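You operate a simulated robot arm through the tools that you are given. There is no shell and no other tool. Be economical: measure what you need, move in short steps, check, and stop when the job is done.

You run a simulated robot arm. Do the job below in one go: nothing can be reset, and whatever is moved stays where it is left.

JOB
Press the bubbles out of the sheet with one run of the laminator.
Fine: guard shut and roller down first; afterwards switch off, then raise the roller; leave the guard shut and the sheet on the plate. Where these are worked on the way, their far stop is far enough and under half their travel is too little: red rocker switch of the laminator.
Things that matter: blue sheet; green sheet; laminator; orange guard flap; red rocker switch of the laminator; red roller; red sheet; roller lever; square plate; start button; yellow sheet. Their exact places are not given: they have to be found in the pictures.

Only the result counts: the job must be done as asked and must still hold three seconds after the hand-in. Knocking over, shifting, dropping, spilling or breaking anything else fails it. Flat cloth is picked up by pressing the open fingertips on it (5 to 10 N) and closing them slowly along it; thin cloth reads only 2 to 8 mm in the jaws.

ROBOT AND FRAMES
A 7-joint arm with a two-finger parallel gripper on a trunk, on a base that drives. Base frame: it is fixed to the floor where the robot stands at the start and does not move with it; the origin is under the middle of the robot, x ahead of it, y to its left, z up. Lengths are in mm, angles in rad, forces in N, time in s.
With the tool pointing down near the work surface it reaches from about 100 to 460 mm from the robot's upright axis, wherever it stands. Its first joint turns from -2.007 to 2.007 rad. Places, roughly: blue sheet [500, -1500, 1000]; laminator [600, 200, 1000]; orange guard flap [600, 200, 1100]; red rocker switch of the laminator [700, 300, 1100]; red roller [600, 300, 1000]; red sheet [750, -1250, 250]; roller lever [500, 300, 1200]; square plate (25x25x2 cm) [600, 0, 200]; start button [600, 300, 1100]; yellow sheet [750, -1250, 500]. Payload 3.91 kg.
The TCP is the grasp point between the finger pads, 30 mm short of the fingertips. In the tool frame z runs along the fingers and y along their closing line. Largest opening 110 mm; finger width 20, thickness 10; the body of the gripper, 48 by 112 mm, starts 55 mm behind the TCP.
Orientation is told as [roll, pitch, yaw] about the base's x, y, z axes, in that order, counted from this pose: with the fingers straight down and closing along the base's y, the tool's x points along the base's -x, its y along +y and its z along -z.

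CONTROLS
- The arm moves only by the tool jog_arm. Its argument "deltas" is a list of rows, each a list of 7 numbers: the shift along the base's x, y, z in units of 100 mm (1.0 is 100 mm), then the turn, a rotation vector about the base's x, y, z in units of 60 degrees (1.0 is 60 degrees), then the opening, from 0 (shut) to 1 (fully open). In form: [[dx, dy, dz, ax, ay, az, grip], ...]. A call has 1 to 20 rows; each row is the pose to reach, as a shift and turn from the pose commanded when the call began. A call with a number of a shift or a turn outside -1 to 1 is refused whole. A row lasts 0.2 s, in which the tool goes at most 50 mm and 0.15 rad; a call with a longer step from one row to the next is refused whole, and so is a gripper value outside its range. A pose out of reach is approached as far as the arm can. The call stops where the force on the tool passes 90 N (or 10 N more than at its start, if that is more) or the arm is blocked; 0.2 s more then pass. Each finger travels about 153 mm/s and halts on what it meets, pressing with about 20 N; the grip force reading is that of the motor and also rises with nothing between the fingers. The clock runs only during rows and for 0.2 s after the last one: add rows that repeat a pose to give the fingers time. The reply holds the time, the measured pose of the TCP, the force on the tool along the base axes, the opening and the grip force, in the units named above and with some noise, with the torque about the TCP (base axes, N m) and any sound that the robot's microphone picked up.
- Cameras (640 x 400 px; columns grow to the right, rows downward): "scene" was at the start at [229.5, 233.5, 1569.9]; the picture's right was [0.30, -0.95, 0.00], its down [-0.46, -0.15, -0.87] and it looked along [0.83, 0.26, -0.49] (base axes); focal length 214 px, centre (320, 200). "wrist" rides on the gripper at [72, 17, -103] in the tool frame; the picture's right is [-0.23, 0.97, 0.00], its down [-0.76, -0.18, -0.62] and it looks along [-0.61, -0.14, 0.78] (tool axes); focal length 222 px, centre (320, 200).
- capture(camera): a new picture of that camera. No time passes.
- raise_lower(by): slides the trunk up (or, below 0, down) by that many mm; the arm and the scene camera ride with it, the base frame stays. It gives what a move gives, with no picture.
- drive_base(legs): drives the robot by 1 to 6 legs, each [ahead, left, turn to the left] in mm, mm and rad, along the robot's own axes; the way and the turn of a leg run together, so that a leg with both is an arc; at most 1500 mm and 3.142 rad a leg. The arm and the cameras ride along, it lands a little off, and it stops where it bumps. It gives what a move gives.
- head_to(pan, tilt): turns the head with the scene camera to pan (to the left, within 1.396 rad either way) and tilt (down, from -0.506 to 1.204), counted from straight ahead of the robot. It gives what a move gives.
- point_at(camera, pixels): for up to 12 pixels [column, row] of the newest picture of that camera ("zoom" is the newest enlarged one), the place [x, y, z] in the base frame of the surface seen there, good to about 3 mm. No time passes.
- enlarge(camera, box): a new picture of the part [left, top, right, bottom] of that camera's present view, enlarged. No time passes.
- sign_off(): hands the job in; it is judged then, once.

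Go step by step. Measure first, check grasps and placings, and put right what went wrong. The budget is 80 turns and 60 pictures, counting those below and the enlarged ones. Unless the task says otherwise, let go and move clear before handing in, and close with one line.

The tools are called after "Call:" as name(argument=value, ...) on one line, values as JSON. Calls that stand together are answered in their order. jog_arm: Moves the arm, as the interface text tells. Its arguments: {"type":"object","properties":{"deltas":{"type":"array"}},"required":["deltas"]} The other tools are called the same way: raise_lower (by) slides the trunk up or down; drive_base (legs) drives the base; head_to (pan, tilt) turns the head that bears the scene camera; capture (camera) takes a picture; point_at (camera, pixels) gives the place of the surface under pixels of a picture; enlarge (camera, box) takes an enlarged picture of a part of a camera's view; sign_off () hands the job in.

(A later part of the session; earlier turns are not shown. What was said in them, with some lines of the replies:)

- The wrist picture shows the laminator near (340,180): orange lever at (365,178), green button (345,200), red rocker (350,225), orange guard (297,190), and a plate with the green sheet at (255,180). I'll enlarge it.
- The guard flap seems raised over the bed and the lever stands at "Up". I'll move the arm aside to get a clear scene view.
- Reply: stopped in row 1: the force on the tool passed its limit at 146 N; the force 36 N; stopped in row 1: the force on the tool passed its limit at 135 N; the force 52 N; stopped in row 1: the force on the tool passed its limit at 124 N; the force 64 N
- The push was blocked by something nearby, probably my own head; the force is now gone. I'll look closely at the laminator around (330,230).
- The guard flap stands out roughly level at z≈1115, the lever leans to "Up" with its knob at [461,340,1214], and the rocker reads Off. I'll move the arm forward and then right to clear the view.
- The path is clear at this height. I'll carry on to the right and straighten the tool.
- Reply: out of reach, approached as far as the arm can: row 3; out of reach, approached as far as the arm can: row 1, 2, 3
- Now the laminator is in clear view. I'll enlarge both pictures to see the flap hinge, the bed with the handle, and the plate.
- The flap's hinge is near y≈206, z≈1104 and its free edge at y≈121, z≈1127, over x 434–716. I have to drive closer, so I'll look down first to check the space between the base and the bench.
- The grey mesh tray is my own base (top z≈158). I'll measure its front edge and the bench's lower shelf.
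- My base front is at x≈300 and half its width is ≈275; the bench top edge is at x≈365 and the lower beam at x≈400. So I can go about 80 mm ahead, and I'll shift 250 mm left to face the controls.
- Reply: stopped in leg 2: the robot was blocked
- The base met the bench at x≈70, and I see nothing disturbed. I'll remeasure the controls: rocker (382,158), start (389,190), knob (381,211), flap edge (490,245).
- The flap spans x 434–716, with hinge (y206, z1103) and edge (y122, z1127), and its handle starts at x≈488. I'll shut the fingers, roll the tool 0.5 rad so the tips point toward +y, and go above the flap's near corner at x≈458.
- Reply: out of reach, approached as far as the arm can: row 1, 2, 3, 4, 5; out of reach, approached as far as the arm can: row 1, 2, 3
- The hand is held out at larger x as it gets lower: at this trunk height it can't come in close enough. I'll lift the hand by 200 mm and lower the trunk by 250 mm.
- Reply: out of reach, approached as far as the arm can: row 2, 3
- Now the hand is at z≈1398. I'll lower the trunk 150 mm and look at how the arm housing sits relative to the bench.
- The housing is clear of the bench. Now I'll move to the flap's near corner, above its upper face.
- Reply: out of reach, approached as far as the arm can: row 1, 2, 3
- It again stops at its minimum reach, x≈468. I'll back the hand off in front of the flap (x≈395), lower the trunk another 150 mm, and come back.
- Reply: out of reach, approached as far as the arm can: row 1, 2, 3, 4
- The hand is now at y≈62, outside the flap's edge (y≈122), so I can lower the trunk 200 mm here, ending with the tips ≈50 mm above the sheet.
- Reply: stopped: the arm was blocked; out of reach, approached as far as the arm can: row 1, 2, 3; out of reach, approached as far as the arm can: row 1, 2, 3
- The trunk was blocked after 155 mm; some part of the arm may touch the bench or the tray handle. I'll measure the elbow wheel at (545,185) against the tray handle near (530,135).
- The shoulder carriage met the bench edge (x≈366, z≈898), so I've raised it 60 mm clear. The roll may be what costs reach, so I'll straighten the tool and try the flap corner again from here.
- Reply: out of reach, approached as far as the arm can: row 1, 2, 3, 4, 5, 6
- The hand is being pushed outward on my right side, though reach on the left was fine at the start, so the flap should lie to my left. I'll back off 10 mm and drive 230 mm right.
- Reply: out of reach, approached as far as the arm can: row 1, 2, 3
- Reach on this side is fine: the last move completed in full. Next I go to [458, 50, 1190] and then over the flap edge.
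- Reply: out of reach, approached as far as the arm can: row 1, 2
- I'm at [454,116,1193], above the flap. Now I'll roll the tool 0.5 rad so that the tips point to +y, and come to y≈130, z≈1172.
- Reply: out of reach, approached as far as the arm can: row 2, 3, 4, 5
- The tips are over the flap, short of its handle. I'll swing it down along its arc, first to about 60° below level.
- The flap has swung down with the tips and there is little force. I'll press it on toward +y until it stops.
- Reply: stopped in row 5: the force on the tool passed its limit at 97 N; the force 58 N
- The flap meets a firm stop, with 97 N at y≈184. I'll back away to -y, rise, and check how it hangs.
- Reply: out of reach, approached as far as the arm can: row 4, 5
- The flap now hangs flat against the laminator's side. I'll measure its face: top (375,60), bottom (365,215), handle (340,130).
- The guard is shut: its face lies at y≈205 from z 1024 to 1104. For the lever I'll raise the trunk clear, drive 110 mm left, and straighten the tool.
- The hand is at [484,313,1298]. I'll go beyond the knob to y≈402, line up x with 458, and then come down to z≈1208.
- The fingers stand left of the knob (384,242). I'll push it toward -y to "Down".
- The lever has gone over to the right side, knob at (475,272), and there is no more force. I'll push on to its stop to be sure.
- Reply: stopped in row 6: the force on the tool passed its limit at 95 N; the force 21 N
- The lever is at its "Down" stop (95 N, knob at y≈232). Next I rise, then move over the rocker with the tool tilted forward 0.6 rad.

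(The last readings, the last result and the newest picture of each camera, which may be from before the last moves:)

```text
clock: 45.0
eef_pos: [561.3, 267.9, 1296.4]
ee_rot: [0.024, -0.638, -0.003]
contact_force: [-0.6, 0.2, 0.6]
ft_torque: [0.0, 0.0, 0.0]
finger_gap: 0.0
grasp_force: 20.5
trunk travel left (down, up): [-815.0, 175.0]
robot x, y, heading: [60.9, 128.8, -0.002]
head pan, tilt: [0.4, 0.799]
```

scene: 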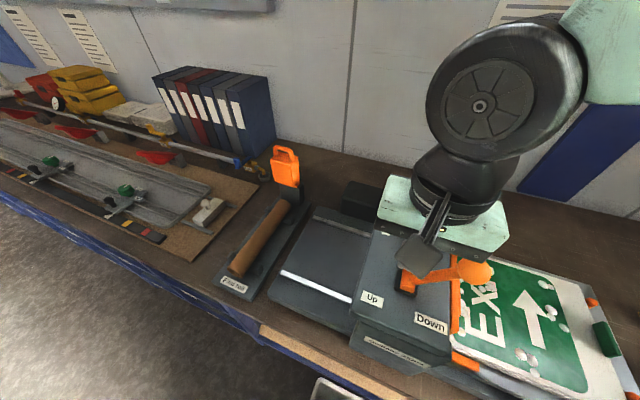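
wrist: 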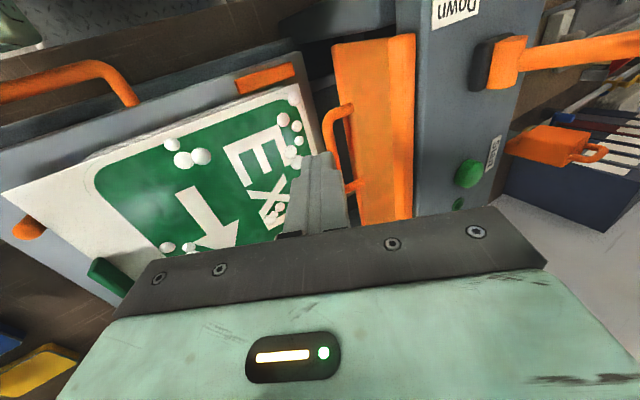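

Reach is fine. Now I come over the rocker's On half at about x 656, y 270, z 1196 and look with the wrist camera.

Call:
jog_arm(deltas=[[0.3, 0, -0.2, -0.02, 0, 0, 0], [0.6, 0.01, -0.4, -0.02, 0, 0, 0], [0.95, 0.02, -0.6, -0.02, 0, 0, 0], [0.95, 0.02, -1, -0.02, 0, 0, 0]])

Call:
capture(camera="wrist")

Call:
capture(camera="scene")

```text
clock: 46.0
eef_pos: [653.8, 269.8, 1197.9]
ee_rot: [-0.001, -0.636, 0.014]
contact_force: [-0.5, 0.6, 1.4]
ft_torque: [-0.03, -0.02, 0.01]
finger_gap: 0.2
grasp_force: 20.4
trunk travel left (down, up): [-815.0, 175.0]
robot x, y, heading: [58.6, 125.5, -0.001]
head pan, tilt: [0.4, 0.799]
```

```text
34 pictures are left
```

wrist: 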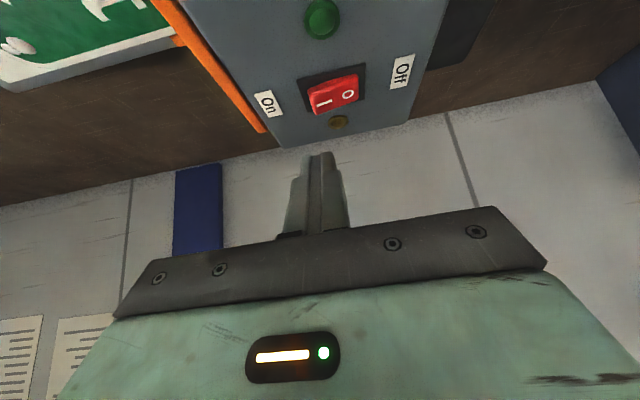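

```text
33 pictures are left
```

scene: 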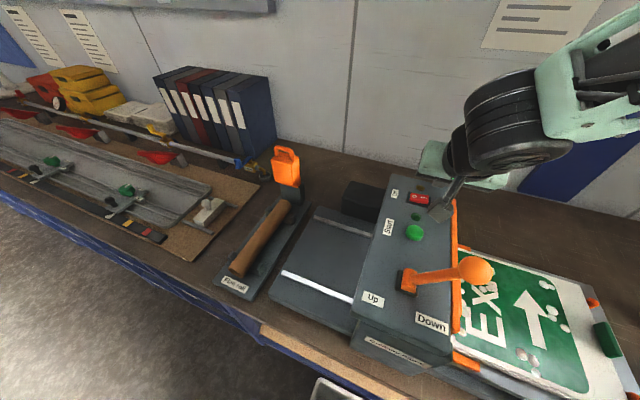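

The wrist view shows the rocker, with "I" at (320,100) on the On side and "0" at (347,94). I'll measure both ends.

Call:
point_at(camera="wrist", pixels=[[313, 101], [321, 99], [333, 96], [347, 93], [355, 90], [322, 20], [338, 122], [305, 120]])

Call:
enlarge(camera="wrist", box=[260, 40, 420, 140])

```text
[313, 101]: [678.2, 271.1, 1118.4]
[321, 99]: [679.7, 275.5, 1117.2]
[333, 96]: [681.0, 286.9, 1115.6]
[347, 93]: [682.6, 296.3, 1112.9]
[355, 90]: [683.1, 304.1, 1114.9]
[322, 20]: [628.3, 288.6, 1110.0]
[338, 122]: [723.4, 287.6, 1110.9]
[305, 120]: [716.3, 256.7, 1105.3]
```

```text
4.00 times, centred on (340, 90) of wrist
```

zoom: 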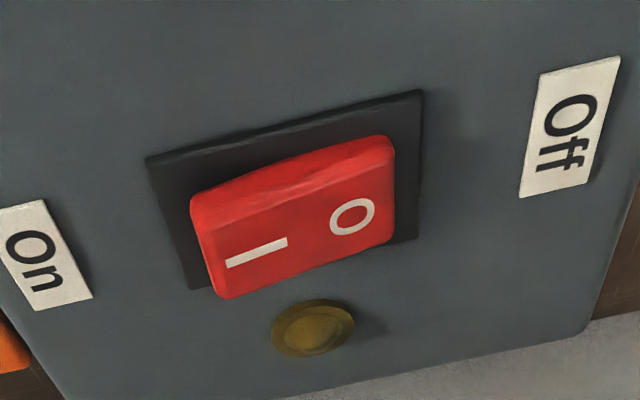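

The "I" end is the raised one, at y≈272, z≈1118, x≈680, so the switch is Off. I'll press it at x 680, y 273 in small steps.

Call:
jog_arm(deltas=[[0.04, 0.03, -0.25, 0, 0, 0, 0], [0.08, 0.03, -0.42, 0, 0, 0, 0], [0.08, 0.03, -0.5, 0, 0, 0, 0], [0.08, 0.03, -0.55, 0, 0, 0, 0], [0.08, 0.03, -0.59, 0, 0, 0, 0], [0.08, 0.03, -0.63, 0, 0, 0, 0], [0.08, 0.03, -0.66, 0, 0, 0, 0]])

Call:
enlarge(camera="scene", box=[360, 150, 520, 280])

```text
clock: 47.5
eef_pos: [659.6, 273.2, 1141.6]
ee_rot: [0.004, -0.655, 0.007]
contact_force: [-36.6, -18.6, 49.8]
ft_torque: [-0.03, 0.44, 0.16]
finger_gap: 0.0
grasp_force: 20.0
trunk travel left (down, up): [-815.0, 175.0]
robot x, y, heading: [59.4, 126.0, -0.0]
head pan, tilt: [0.4, 0.799]
heard: click
stopped in row 7: the force on the tool passed its limit at 96 N (the readings are from after the stop); the commanded pose is now the measured one
```

```text
3.08 times, centred on (440, 215) of scene
```

zoom: 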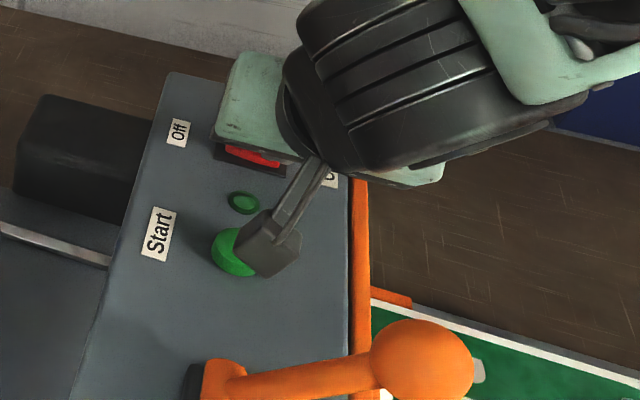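

A click was heard. I'll lift off and check the rocker and lamps.

Call:
jog_arm(deltas=[[0, 0, 0.3, 0, 0, 0, 0], [-0.1, 0, 0.6, 0, 0, 0, 0]])

Call:
enlarge(camera="wrist", box=[230, 0, 430, 140])

```text
clock: 48.1
eef_pos: [655.6, 274.3, 1197.2]
ee_rot: [0.004, -0.65, 0.008]
contact_force: [0.6, -1.0, 0.1]
ft_torque: [-0.02, 0.02, -0.02]
finger_gap: 0.0
grasp_force: 19.6
trunk travel left (down, up): [-815.0, 175.0]
robot x, y, heading: [61.5, 126.9, 0.001]
head pan, tilt: [0.4, 0.799]
```

```text
2.86 times, centred on (330, 70) of wrist
```

zoom: 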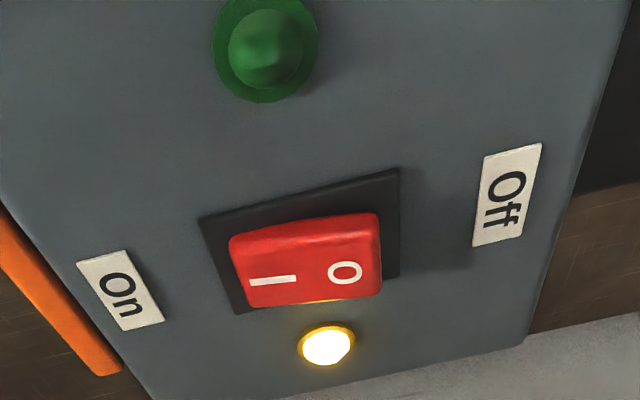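

The yellow lamp is lit, so the power is on. For the start button (577,288) I'll set the tool upright and go above it.

Call:
jog_arm(deltas=[[-0.1, 0.03, 0.3, 0, 0.12, 0, 0], [-0.3, 0.06, 0.5, 0, 0.25, 0, 0], [-0.5, 0.1, 0.5, 0, 0.38, 0, 0], [-0.7, 0.14, 0.5, 0, 0.5, 0, 0], [-0.79, 0.14, 0.4, 0, 0.62, 0, 0], [-0.79, 0.14, 0.0, 0, 0.62, 0, 0]])

Call:
enlarge(camera="wrist", box=[220, 20, 540, 240])

Call:
capture(camera="scene")

```text
clock: 49.5
eef_pos: [575.1, 287.7, 1197.3]
ee_rot: [0.009, 0.001, 0.006]
contact_force: [-0.7, 0.0, 0.7]
ft_torque: [0.04, -0.01, -0.04]
finger_gap: 0.2
grasp_force: 20.0
trunk travel left (down, up): [-815.0, 175.0]
robot x, y, heading: [59.3, 126.6, -0.006]
head pan, tilt: [0.4, 0.799]
```

```text
1.82 times, centred on (380, 130) of wrist
```

zoom: 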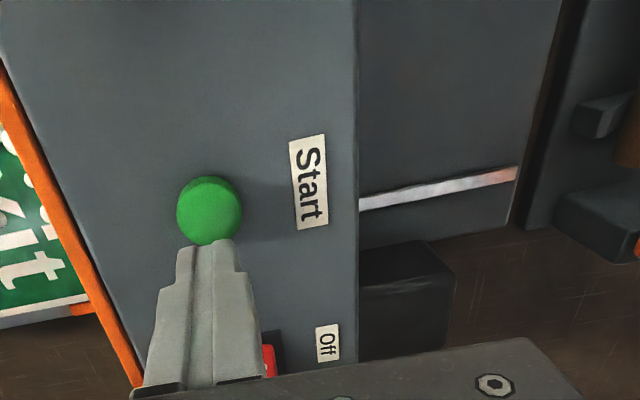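

```text
28 pictures are left
```

scene: 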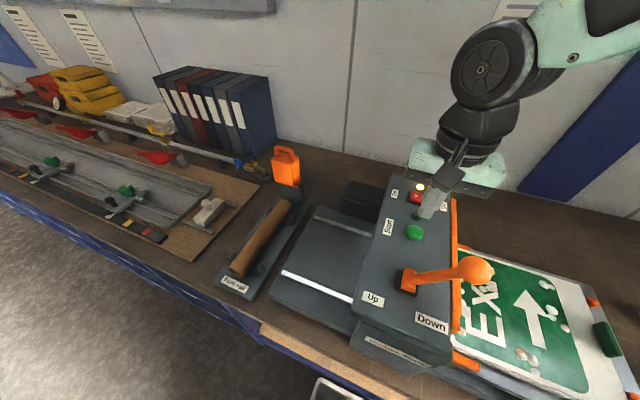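

Yellow is lit and the small green lamp is dark. I'll verify the button's place, then press.

Call:
point_at(camera="scene", pixels=[[414, 231], [408, 231], [420, 233], [414, 226], [416, 217]])

Call:
jog_arm(deltas=[[0.02, 0.01, -0.3, 0, 0, 0, 0], [0.02, 0.01, -0.45, 0, 0, 0, 0], [0.02, 0.01, -0.5, 0, 0, 0, 0], [0.02, 0.01, -0.54, 0, 0, 0, 0], [0.02, 0.01, -0.57, 0, 0, 0, 0], [0.02, 0.01, -0.6, 0, 0, 0, 0]])

```text
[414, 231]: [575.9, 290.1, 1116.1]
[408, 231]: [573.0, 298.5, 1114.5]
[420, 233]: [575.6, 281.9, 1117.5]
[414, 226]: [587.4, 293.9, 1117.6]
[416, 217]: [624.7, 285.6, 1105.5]
```

```text
clock: 50.9
eef_pos: [578.3, 288.6, 1140.2]
ee_rot: [0.01, -0.001, 0.007]
contact_force: [-1.7, -5.9, 26.0]
ft_torque: [-0.16, -0.02, -0.07]
finger_gap: 0.1
grasp_force: 20.5
trunk travel left (down, up): [-815.0, 175.0]
robot x, y, heading: [59.2, 127.4, -0.003]
head pan, tilt: [0.4, 0.799]
heard: click
```

Another click, at 26 N on the button. I'll lift off and look for the machine running.

Call:
jog_arm(deltas=[[0, 0, 0.3, 0, 0, 0, 0], [0, 0, 0.6, 0, 0, 0, 0]])

Call:
capture(camera="scene")

```text
clock: 51.5
eef_pos: [577.7, 288.6, 1200.0]
ee_rot: [0.01, 0.001, 0.009]
contact_force: [0.4, -1.1, 0.5]
ft_torque: [-0.02, 0.04, 0.01]
finger_gap: 0.1
grasp_force: 19.9
trunk travel left (down, up): [-815.0, 175.0]
robot x, y, heading: [56.9, 128.5, -0.0]
head pan, tilt: [0.4, 0.799]
```

```text
27 pictures are left
```

scene: 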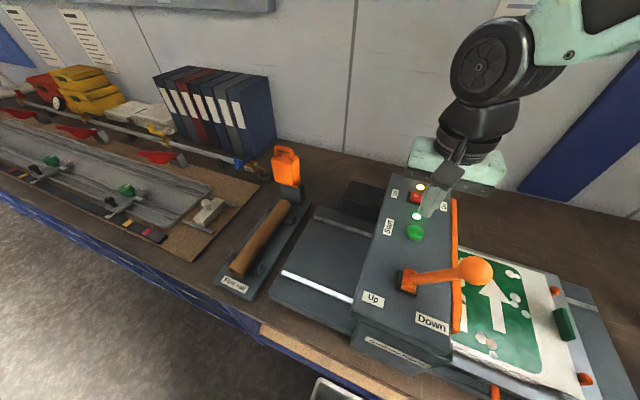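

The green lamp at (416,217) is lit and the tray is travelling into the rollers. I'll wait with the hand held still.

Call:
jog_arm(deltas=[[0, 0, 0.3, 0, 0, 0, 0], [0, 0, 0.5, 0, 0, 0, 0], [0, 0, 0.5, 0, 0, 0, 0], [0, 0, 0.5, 0, 0, 0, 0], [0, 0, 0.5, 0, 0, 0, 0], [0, 0, 0.5, 0, 0, 0, 0], [0, 0, 0.5, 0, 0, 0, 0], [0, 0, 0.5, 0, 0, 0, 0], [0, 0, 0.5, 0, 0, 0, 0], [0, 0, 0.5, 0, 0, 0, 0], [0, 0, 0.5, 0, 0, 0, 0], [0, 0, 0.5, 0, 0, 0, 0], [0, 0, 0.5, 0, 0, 0, 0], [0, 0, 0.5, 0, 0, 0, 0], [0, 0, 0.5, 0, 0, 0, 0], [0, 0, 0.5, 0, 0, 0, 0]])

Call:
capture(camera="scene")

```text
clock: 54.9
eef_pos: [579.1, 290.0, 1249.5]
ee_rot: [0.009, 0.0, 0.006]
contact_force: [-0.3, 0.5, -0.2]
ft_torque: [-0.01, 0.01, -0.01]
finger_gap: 0.1
grasp_force: 19.7
trunk travel left (down, up): [-815.0, 175.0]
robot x, y, heading: [57.7, 130.5, -0.002]
head pan, tilt: [0.4, 0.799]
```

```text
26 pictures are left
```

scene: 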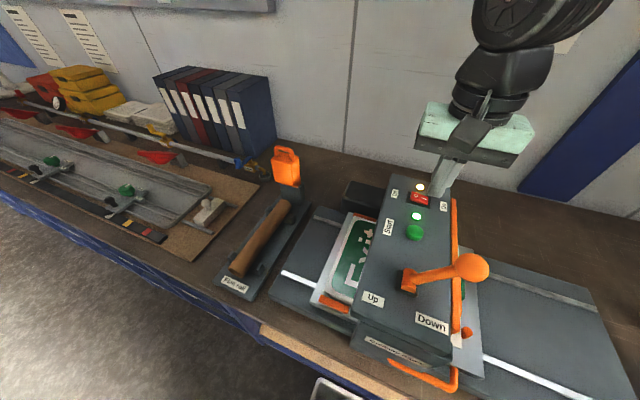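

The plate is halfway through and comes out on the left. I'll keep waiting.

Call:
jog_arm(deltas=[[0, 0, 0, 0, 0, 0, 0], [0, 0, 0, 0, 0, 0, 0], [0, 0, 0, 0, 0, 0, 0], [0, 0, 0, 0, 0, 0, 0], [0, 0, 0, 0, 0, 0, 0], [0, 0, 0, 0, 0, 0, 0], [0, 0, 0, 0, 0, 0, 0], [0, 0, 0, 0, 0, 0, 0], [0, 0, 0, 0, 0, 0, 0], [0, 0, 0, 0, 0, 0, 0], [0, 0, 0, 0, 0, 0, 0], [0, 0, 0, 0, 0, 0, 0], [0, 0, 0, 0, 0, 0, 0], [0, 0, 0, 0, 0, 0, 0], [0, 0, 0, 0, 0, 0, 0], [0, 0, 0, 0, 0, 0, 0], [0, 0, 0, 0, 0, 0, 0], [0, 0, 0, 0, 0, 0, 0], [0, 0, 0, 0, 0, 0, 0], [0, 0, 0, 0, 0, 0, 0]])

Call:
capture(camera="scene")

```text
clock: 59.1
eef_pos: [577.7, 289.9, 1248.3]
ee_rot: [0.009, 0.0, 0.007]
contact_force: [0.3, 0.6, -1.1]
ft_torque: [-0.02, -0.05, 0.02]
finger_gap: 0.0
grasp_force: 19.5
trunk travel left (down, up): [-815.0, 175.0]
robot x, y, heading: [59.6, 127.4, -0.001]
head pan, tilt: [0.4, 0.799]
```

```text
25 pictures are left
```

scene: 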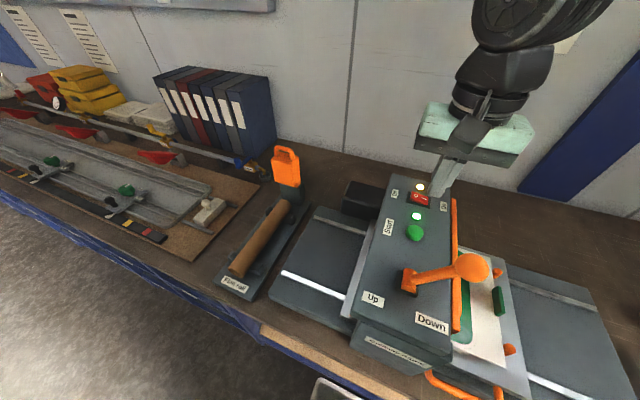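

The tray has turned back and is returning to the right, with the green lamp still on. I'll keep waiting for the run to end.

Call:
jog_arm(deltas=[[0, 0, 0, 0, 0, 0, 0], [0, 0, 0, 0, 0, 0, 0], [0, 0, 0, 0, 0, 0, 0], [0, 0, 0, 0, 0, 0, 0], [0, 0, 0, 0, 0, 0, 0], [0, 0, 0, 0, 0, 0, 0], [0, 0, 0, 0, 0, 0, 0], [0, 0, 0, 0, 0, 0, 0], [0, 0, 0, 0, 0, 0, 0], [0, 0, 0, 0, 0, 0, 0], [0, 0, 0, 0, 0, 0, 0], [0, 0, 0, 0, 0, 0, 0], [0, 0, 0, 0, 0, 0, 0], [0, 0, 0, 0, 0, 0, 0], [0, 0, 0, 0, 0, 0, 0], [0, 0, 0, 0, 0, 0, 0], [0, 0, 0, 0, 0, 0, 0], [0, 0, 0, 0, 0, 0, 0], [0, 0, 0, 0, 0, 0, 0], [0, 0, 0, 0, 0, 0, 0]])

Call:
capture(camera="scene")

```text
clock: 63.3
eef_pos: [577.4, 290.8, 1246.6]
ee_rot: [0.008, 0.001, 0.007]
contact_force: [-0.3, 0.8, 0.4]
ft_torque: [-0.04, 0.02, 0.01]
finger_gap: 0.1
grasp_force: 19.7
trunk travel left (down, up): [-815.0, 175.0]
robot x, y, heading: [58.8, 125.7, 0.001]
head pan, tilt: [0.4, 0.799]
```

```text
24 pictures are left
```

scene: 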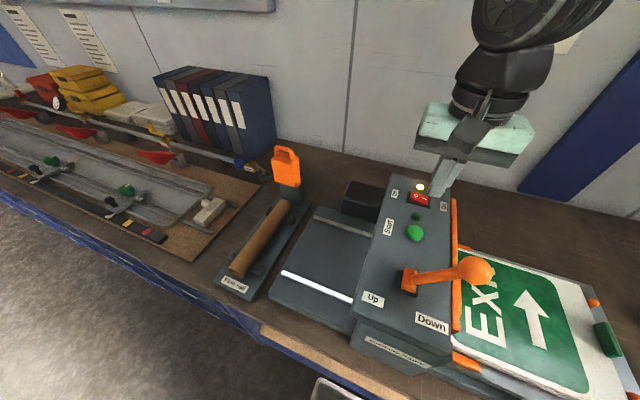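

The run is over: the green lamp is off and the sheet shows no bubbles. Next comes switching off, by pressing the rocker's "0" end at x≈681, y≈301 with the same forward tilt.

Call:
jog_arm(deltas=[[0.2, 0.02, 0.2, 0, -0.12, 0, 0], [0.4, 0.06, 0.2, 0, -0.24, 0, 0], [0.6, 0.1, 0.2, 0, -0.36, 0, 0], [0.85, 0.11, 0.1, 0, -0.48, 0, 0], [0.85, 0.11, -0.2, 0, -0.61, 0, 0], [0.85, 0.11, -0.5, 0, -0.61, 0, 0]])

Call:
capture(camera="wrist")

```text
clock: 64.7
eef_pos: [661.2, 301.0, 1197.8]
ee_rot: [0.004, -0.64, 0.009]
contact_force: [-0.2, -0.7, -0.3]
ft_torque: [0.01, 0.0, -0.02]
finger_gap: 0.1
grasp_force: 20.5
trunk travel left (down, up): [-815.0, 175.0]
robot x, y, heading: [57.7, 127.8, -0.003]
head pan, tilt: [0.4, 0.799]
```

```text
23 pictures are left
```

wrist: 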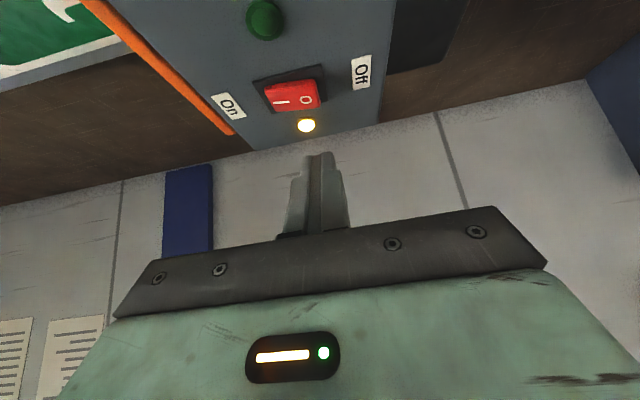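

Well placed at [661,301]. Pressing the "0" end.

Call:
jog_arm(deltas=[[0.01, 0, -0.25, 0, 0, 0, 0], [0.01, 0, -0.42, 0, 0, 0, 0], [0.01, 0, -0.5, 0, 0, 0, 0], [0.01, 0, -0.55, 0, 0, 0, 0], [0.01, 0, -0.59, 0, 0, 0, 0], [0.01, 0, -0.63, 0, 0, 0, 0], [0.01, 0, -0.66, 0, 0, 0, 0]])

Call:
jog_arm(deltas=[[0, 0, 0.3, 0, 0, 0, 0], [-0.1, 0, 0.6, 0, 0, 0, 0]])

Call:
enlarge(camera="wrist", box=[200, 0, 400, 140])

```text
clock: 66.4
eef_pos: [663.5, 300.4, 1144.0]
ee_rot: [0.014, -0.66, 0.001]
contact_force: [-29.0, -12.6, 46.5]
ft_torque: [-0.78, 0.33, -0.4]
finger_gap: 0.1
grasp_force: 19.8
trunk travel left (down, up): [-815.0, 175.0]
robot x, y, heading: [59.2, 125.6, -0.003]
head pan, tilt: [0.4, 0.799]
heard: click
stopped in row 7: the force on the tool passed its limit at 93 N (the readings are from after the stop); the commanded pose is now the measured one
```

```text
clock: 67.0
eef_pos: [655.3, 301.1, 1199.8]
ee_rot: [0.012, -0.651, 0.004]
contact_force: [-0.1, 0.4, -0.4]
ft_torque: [-0.04, 0.02, -0.03]
finger_gap: 0.2
grasp_force: 19.5
trunk travel left (down, up): [-815.0, 175.0]
robot x, y, heading: [59.7, 128.9, -0.004]
head pan, tilt: [0.4, 0.799]
```

```text
2.86 times, centred on (300, 70) of wrist
```

zoom: 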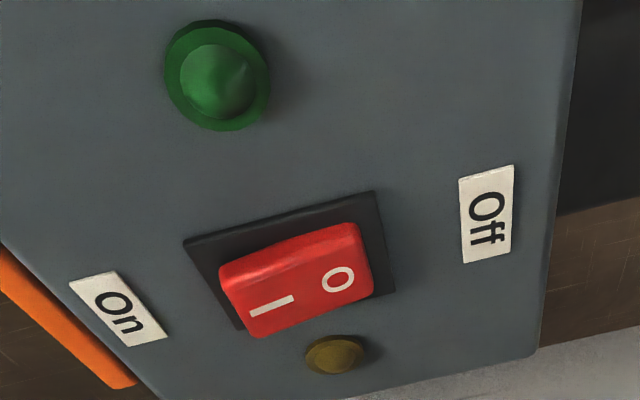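

The switch is Off and the lamp is out. For the lever I'll go up and around to its -y side, with the tool upright.

Call:
jog_arm(deltas=[[-0.1, -0.1, 0.4, 0, 0.12, 0, 0], [-0.3, -0.3, 0.7, 0, 0.25, 0, 0], [-0.6, -0.5, 0.95, 0, 0.38, 0, 0], [-0.8, -0.8, 1, 0, 0.5, 0, 0], [-1, -1, 1, 0, 0.62, 0, 0]])

Call:
jog_arm(deltas=[[-0.3, -0.1, 0, 0, 0, 0, 0], [-0.6, -0.2, 0, 0, 0, 0, 0], [-0.97, -0.25, 0, 0, 0, 0, 0]])

```text
clock: 68.2
eef_pos: [554.9, 202.4, 1298.2]
ee_rot: [0.013, 0.0, 0.003]
contact_force: [-0.8, 0.3, -0.4]
ft_torque: [0.01, 0.03, 0.01]
finger_gap: 0.0
grasp_force: 19.8
trunk travel left (down, up): [-815.0, 175.0]
robot x, y, heading: [60.6, 129.7, -0.004]
head pan, tilt: [0.4, 0.799]
```

```text
clock: 69.0
eef_pos: [459.1, 177.3, 1299.7]
ee_rot: [0.014, -0.002, 0.004]
contact_force: [1.0, -0.9, 0.1]
ft_torque: [-0.02, 0.04, 0.0]
finger_gap: 0.1
grasp_force: 20.2
trunk travel left (down, up): [-815.0, 175.0]
robot x, y, heading: [59.5, 125.9, -0.003]
head pan, tilt: [0.4, 0.799]
```

Now down to z≈1208 on the knob's right side (finger at y≈177, knob at 232).

Call:
jog_arm(deltas=[[0, 0, -0.4, 0, 0, 0, 0], [0, 0, -0.8, 0, 0, 0, 0], [0, 0, -0.92, 0, 0, 0, 0]])

Call:
capture(camera="scene")

```text
clock: 69.8
eef_pos: [455.8, 175.2, 1208.0]
ee_rot: [0.014, -0.002, 0.002]
contact_force: [0.4, -1.3, 0.0]
ft_torque: [0.01, -0.01, 0.03]
finger_gap: 0.1
grasp_force: 19.6
trunk travel left (down, up): [-815.0, 175.0]
robot x, y, heading: [57.5, 128.0, 0.001]
head pan, tilt: [0.4, 0.799]
```

```text
21 pictures are left
```

scene: 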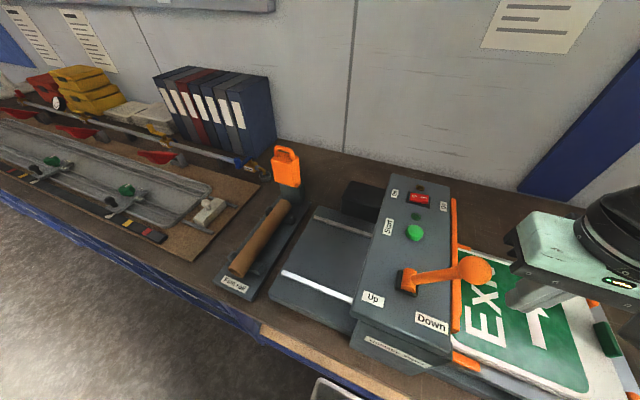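

The fingers stand to the right of the knob, in line with it. I'll push the lever toward +y to "Up".

Call:
jog_arm(deltas=[[0.02, 0.2, 0, 0, 0, 0, 0], [0.03, 0.35, 0, 0, 0, 0, 0], [0.03, 0.5, 0, 0, 0, 0, 0], [0.03, 0.65, 0, 0, 0, 0, 0], [0.03, 0.8, 0, 0, 0, 0, 0], [0.03, 0.95, 0, 0, 0, 0, 0]])

Call:
jog_arm(deltas=[[0, 0.15, 0, 0, 0, 0, 0], [0, 0.25, 0, 0, 0, 0, 0], [0, 0.35, 0, 0, 0, 0, 0], [0, 0.42, 0, 0, 0, 0, 0], [0, 0.48, 0, 0, 0, 0, 0], [0, 0.54, 0, 0, 0, 0, 0], [0, 0.6, 0, 0, 0, 0, 0]])

Call:
capture(camera="scene")

```text
clock: 71.2
eef_pos: [461.4, 272.2, 1206.2]
ee_rot: [0.014, -0.002, 0.001]
contact_force: [-0.1, 0.8, -0.3]
ft_torque: [-0.02, 0.0, 0.01]
finger_gap: 0.3
grasp_force: 19.7
trunk travel left (down, up): [-815.0, 175.0]
robot x, y, heading: [57.9, 128.8, -0.003]
head pan, tilt: [0.4, 0.799]
```

```text
clock: 72.7
eef_pos: [463.0, 310.5, 1208.9]
ee_rot: [-0.019, 0.002, -0.01]
contact_force: [-6.7, -33.3, 39.0]
ft_torque: [-0.65, -0.11, -0.21]
finger_gap: 0.0
grasp_force: 19.8
trunk travel left (down, up): [-815.0, 175.0]
robot x, y, heading: [57.7, 128.3, -0.008]
head pan, tilt: [0.4, 0.799]
stopped in row 7: the force on the tool passed its limit at 95 N (the readings are from after the stop); the commanded pose is now the measured one
```

```text
20 pictures are left
```

scene: 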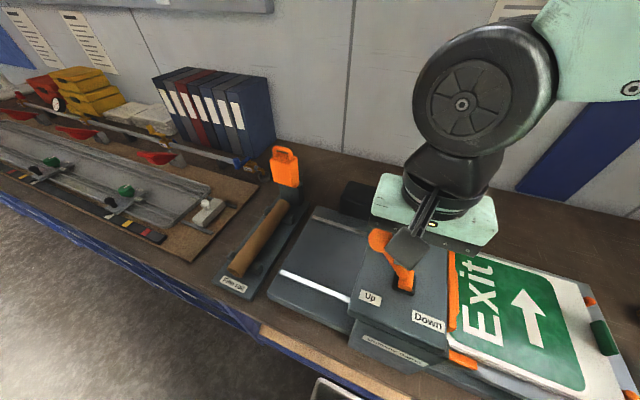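

The lever is at its "Up" stop (knob at (379,240)), and the sheet is smooth. I'll back off, rise clear, and do a final check.

Call:
jog_arm(deltas=[[0, -0.2, 0, 0, 0, 0, 0], [0, -0.3, 0.4, 0, 0, 0, 0], [0, -0.6, 0.8, 0, 0, 0, 0], [0, -1, 0.95, 0, 0, 0, 0]])

Call:
jog_arm(deltas=[[0, -0.4, 0, 0, 0, 0, 0], [0, -0.8, 0, 0, 0, 0, 0], [0, -1, 0, 0, 0, 0, 0]])

Call:
enlarge(camera="scene", box=[340, 160, 640, 400])

Call:
capture(camera="wrist")

```text
clock: 73.7
eef_pos: [464.5, 215.0, 1298.8]
ee_rot: [-0.015, 0.006, -0.006]
contact_force: [-0.1, -0.1, -0.2]
ft_torque: [-0.04, 0.03, 0.0]
finger_gap: 0.0
grasp_force: 20.0
trunk travel left (down, up): [-815.0, 175.0]
robot x, y, heading: [58.0, 126.7, -0.005]
head pan, tilt: [0.4, 0.799]
```

```text
clock: 74.5
eef_pos: [470.1, 142.5, 1286.3]
ee_rot: [-0.017, 0.006, -0.005]
contact_force: [0.0, -0.2, 0.9]
ft_torque: [-0.04, 0.0, -0.05]
finger_gap: 0.0
grasp_force: 20.1
out of reach, approached as far as the arm can: row 2, 3
trunk travel left (down, up): [-815.0, 175.0]
robot x, y, heading: [56.5, 126.0, 0.0]
head pan, tilt: [0.4, 0.799]
```

```text
1.67 times, centred on (490, 280) of scene
```

zoom: 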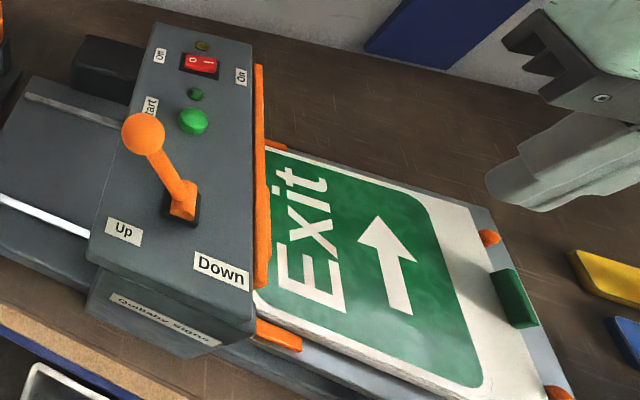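

```text
18 pictures are left
```

wrist: 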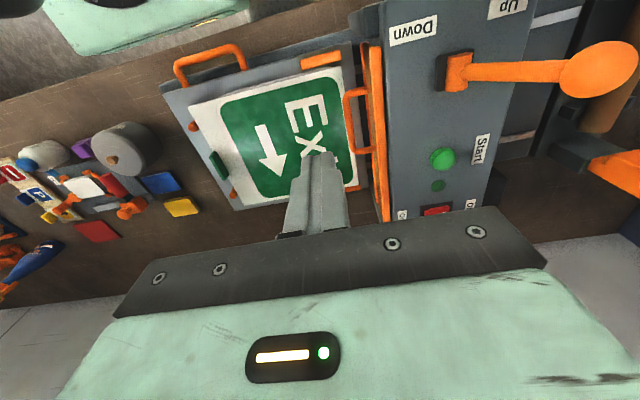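

The final pictures show everything as asked: sheet smooth on the plate, lamps off with the rocker at Off, lever at Up, guard shut and the hand clear. I'm handing in.

Call:
sign_off()

```text
The job is handed in.
```

The laminator made one run with the guard shut and the roller down, and the green sheet came out smooth on its plate. Afterwards I switched off, then raised the roller, and the guard is still shut.
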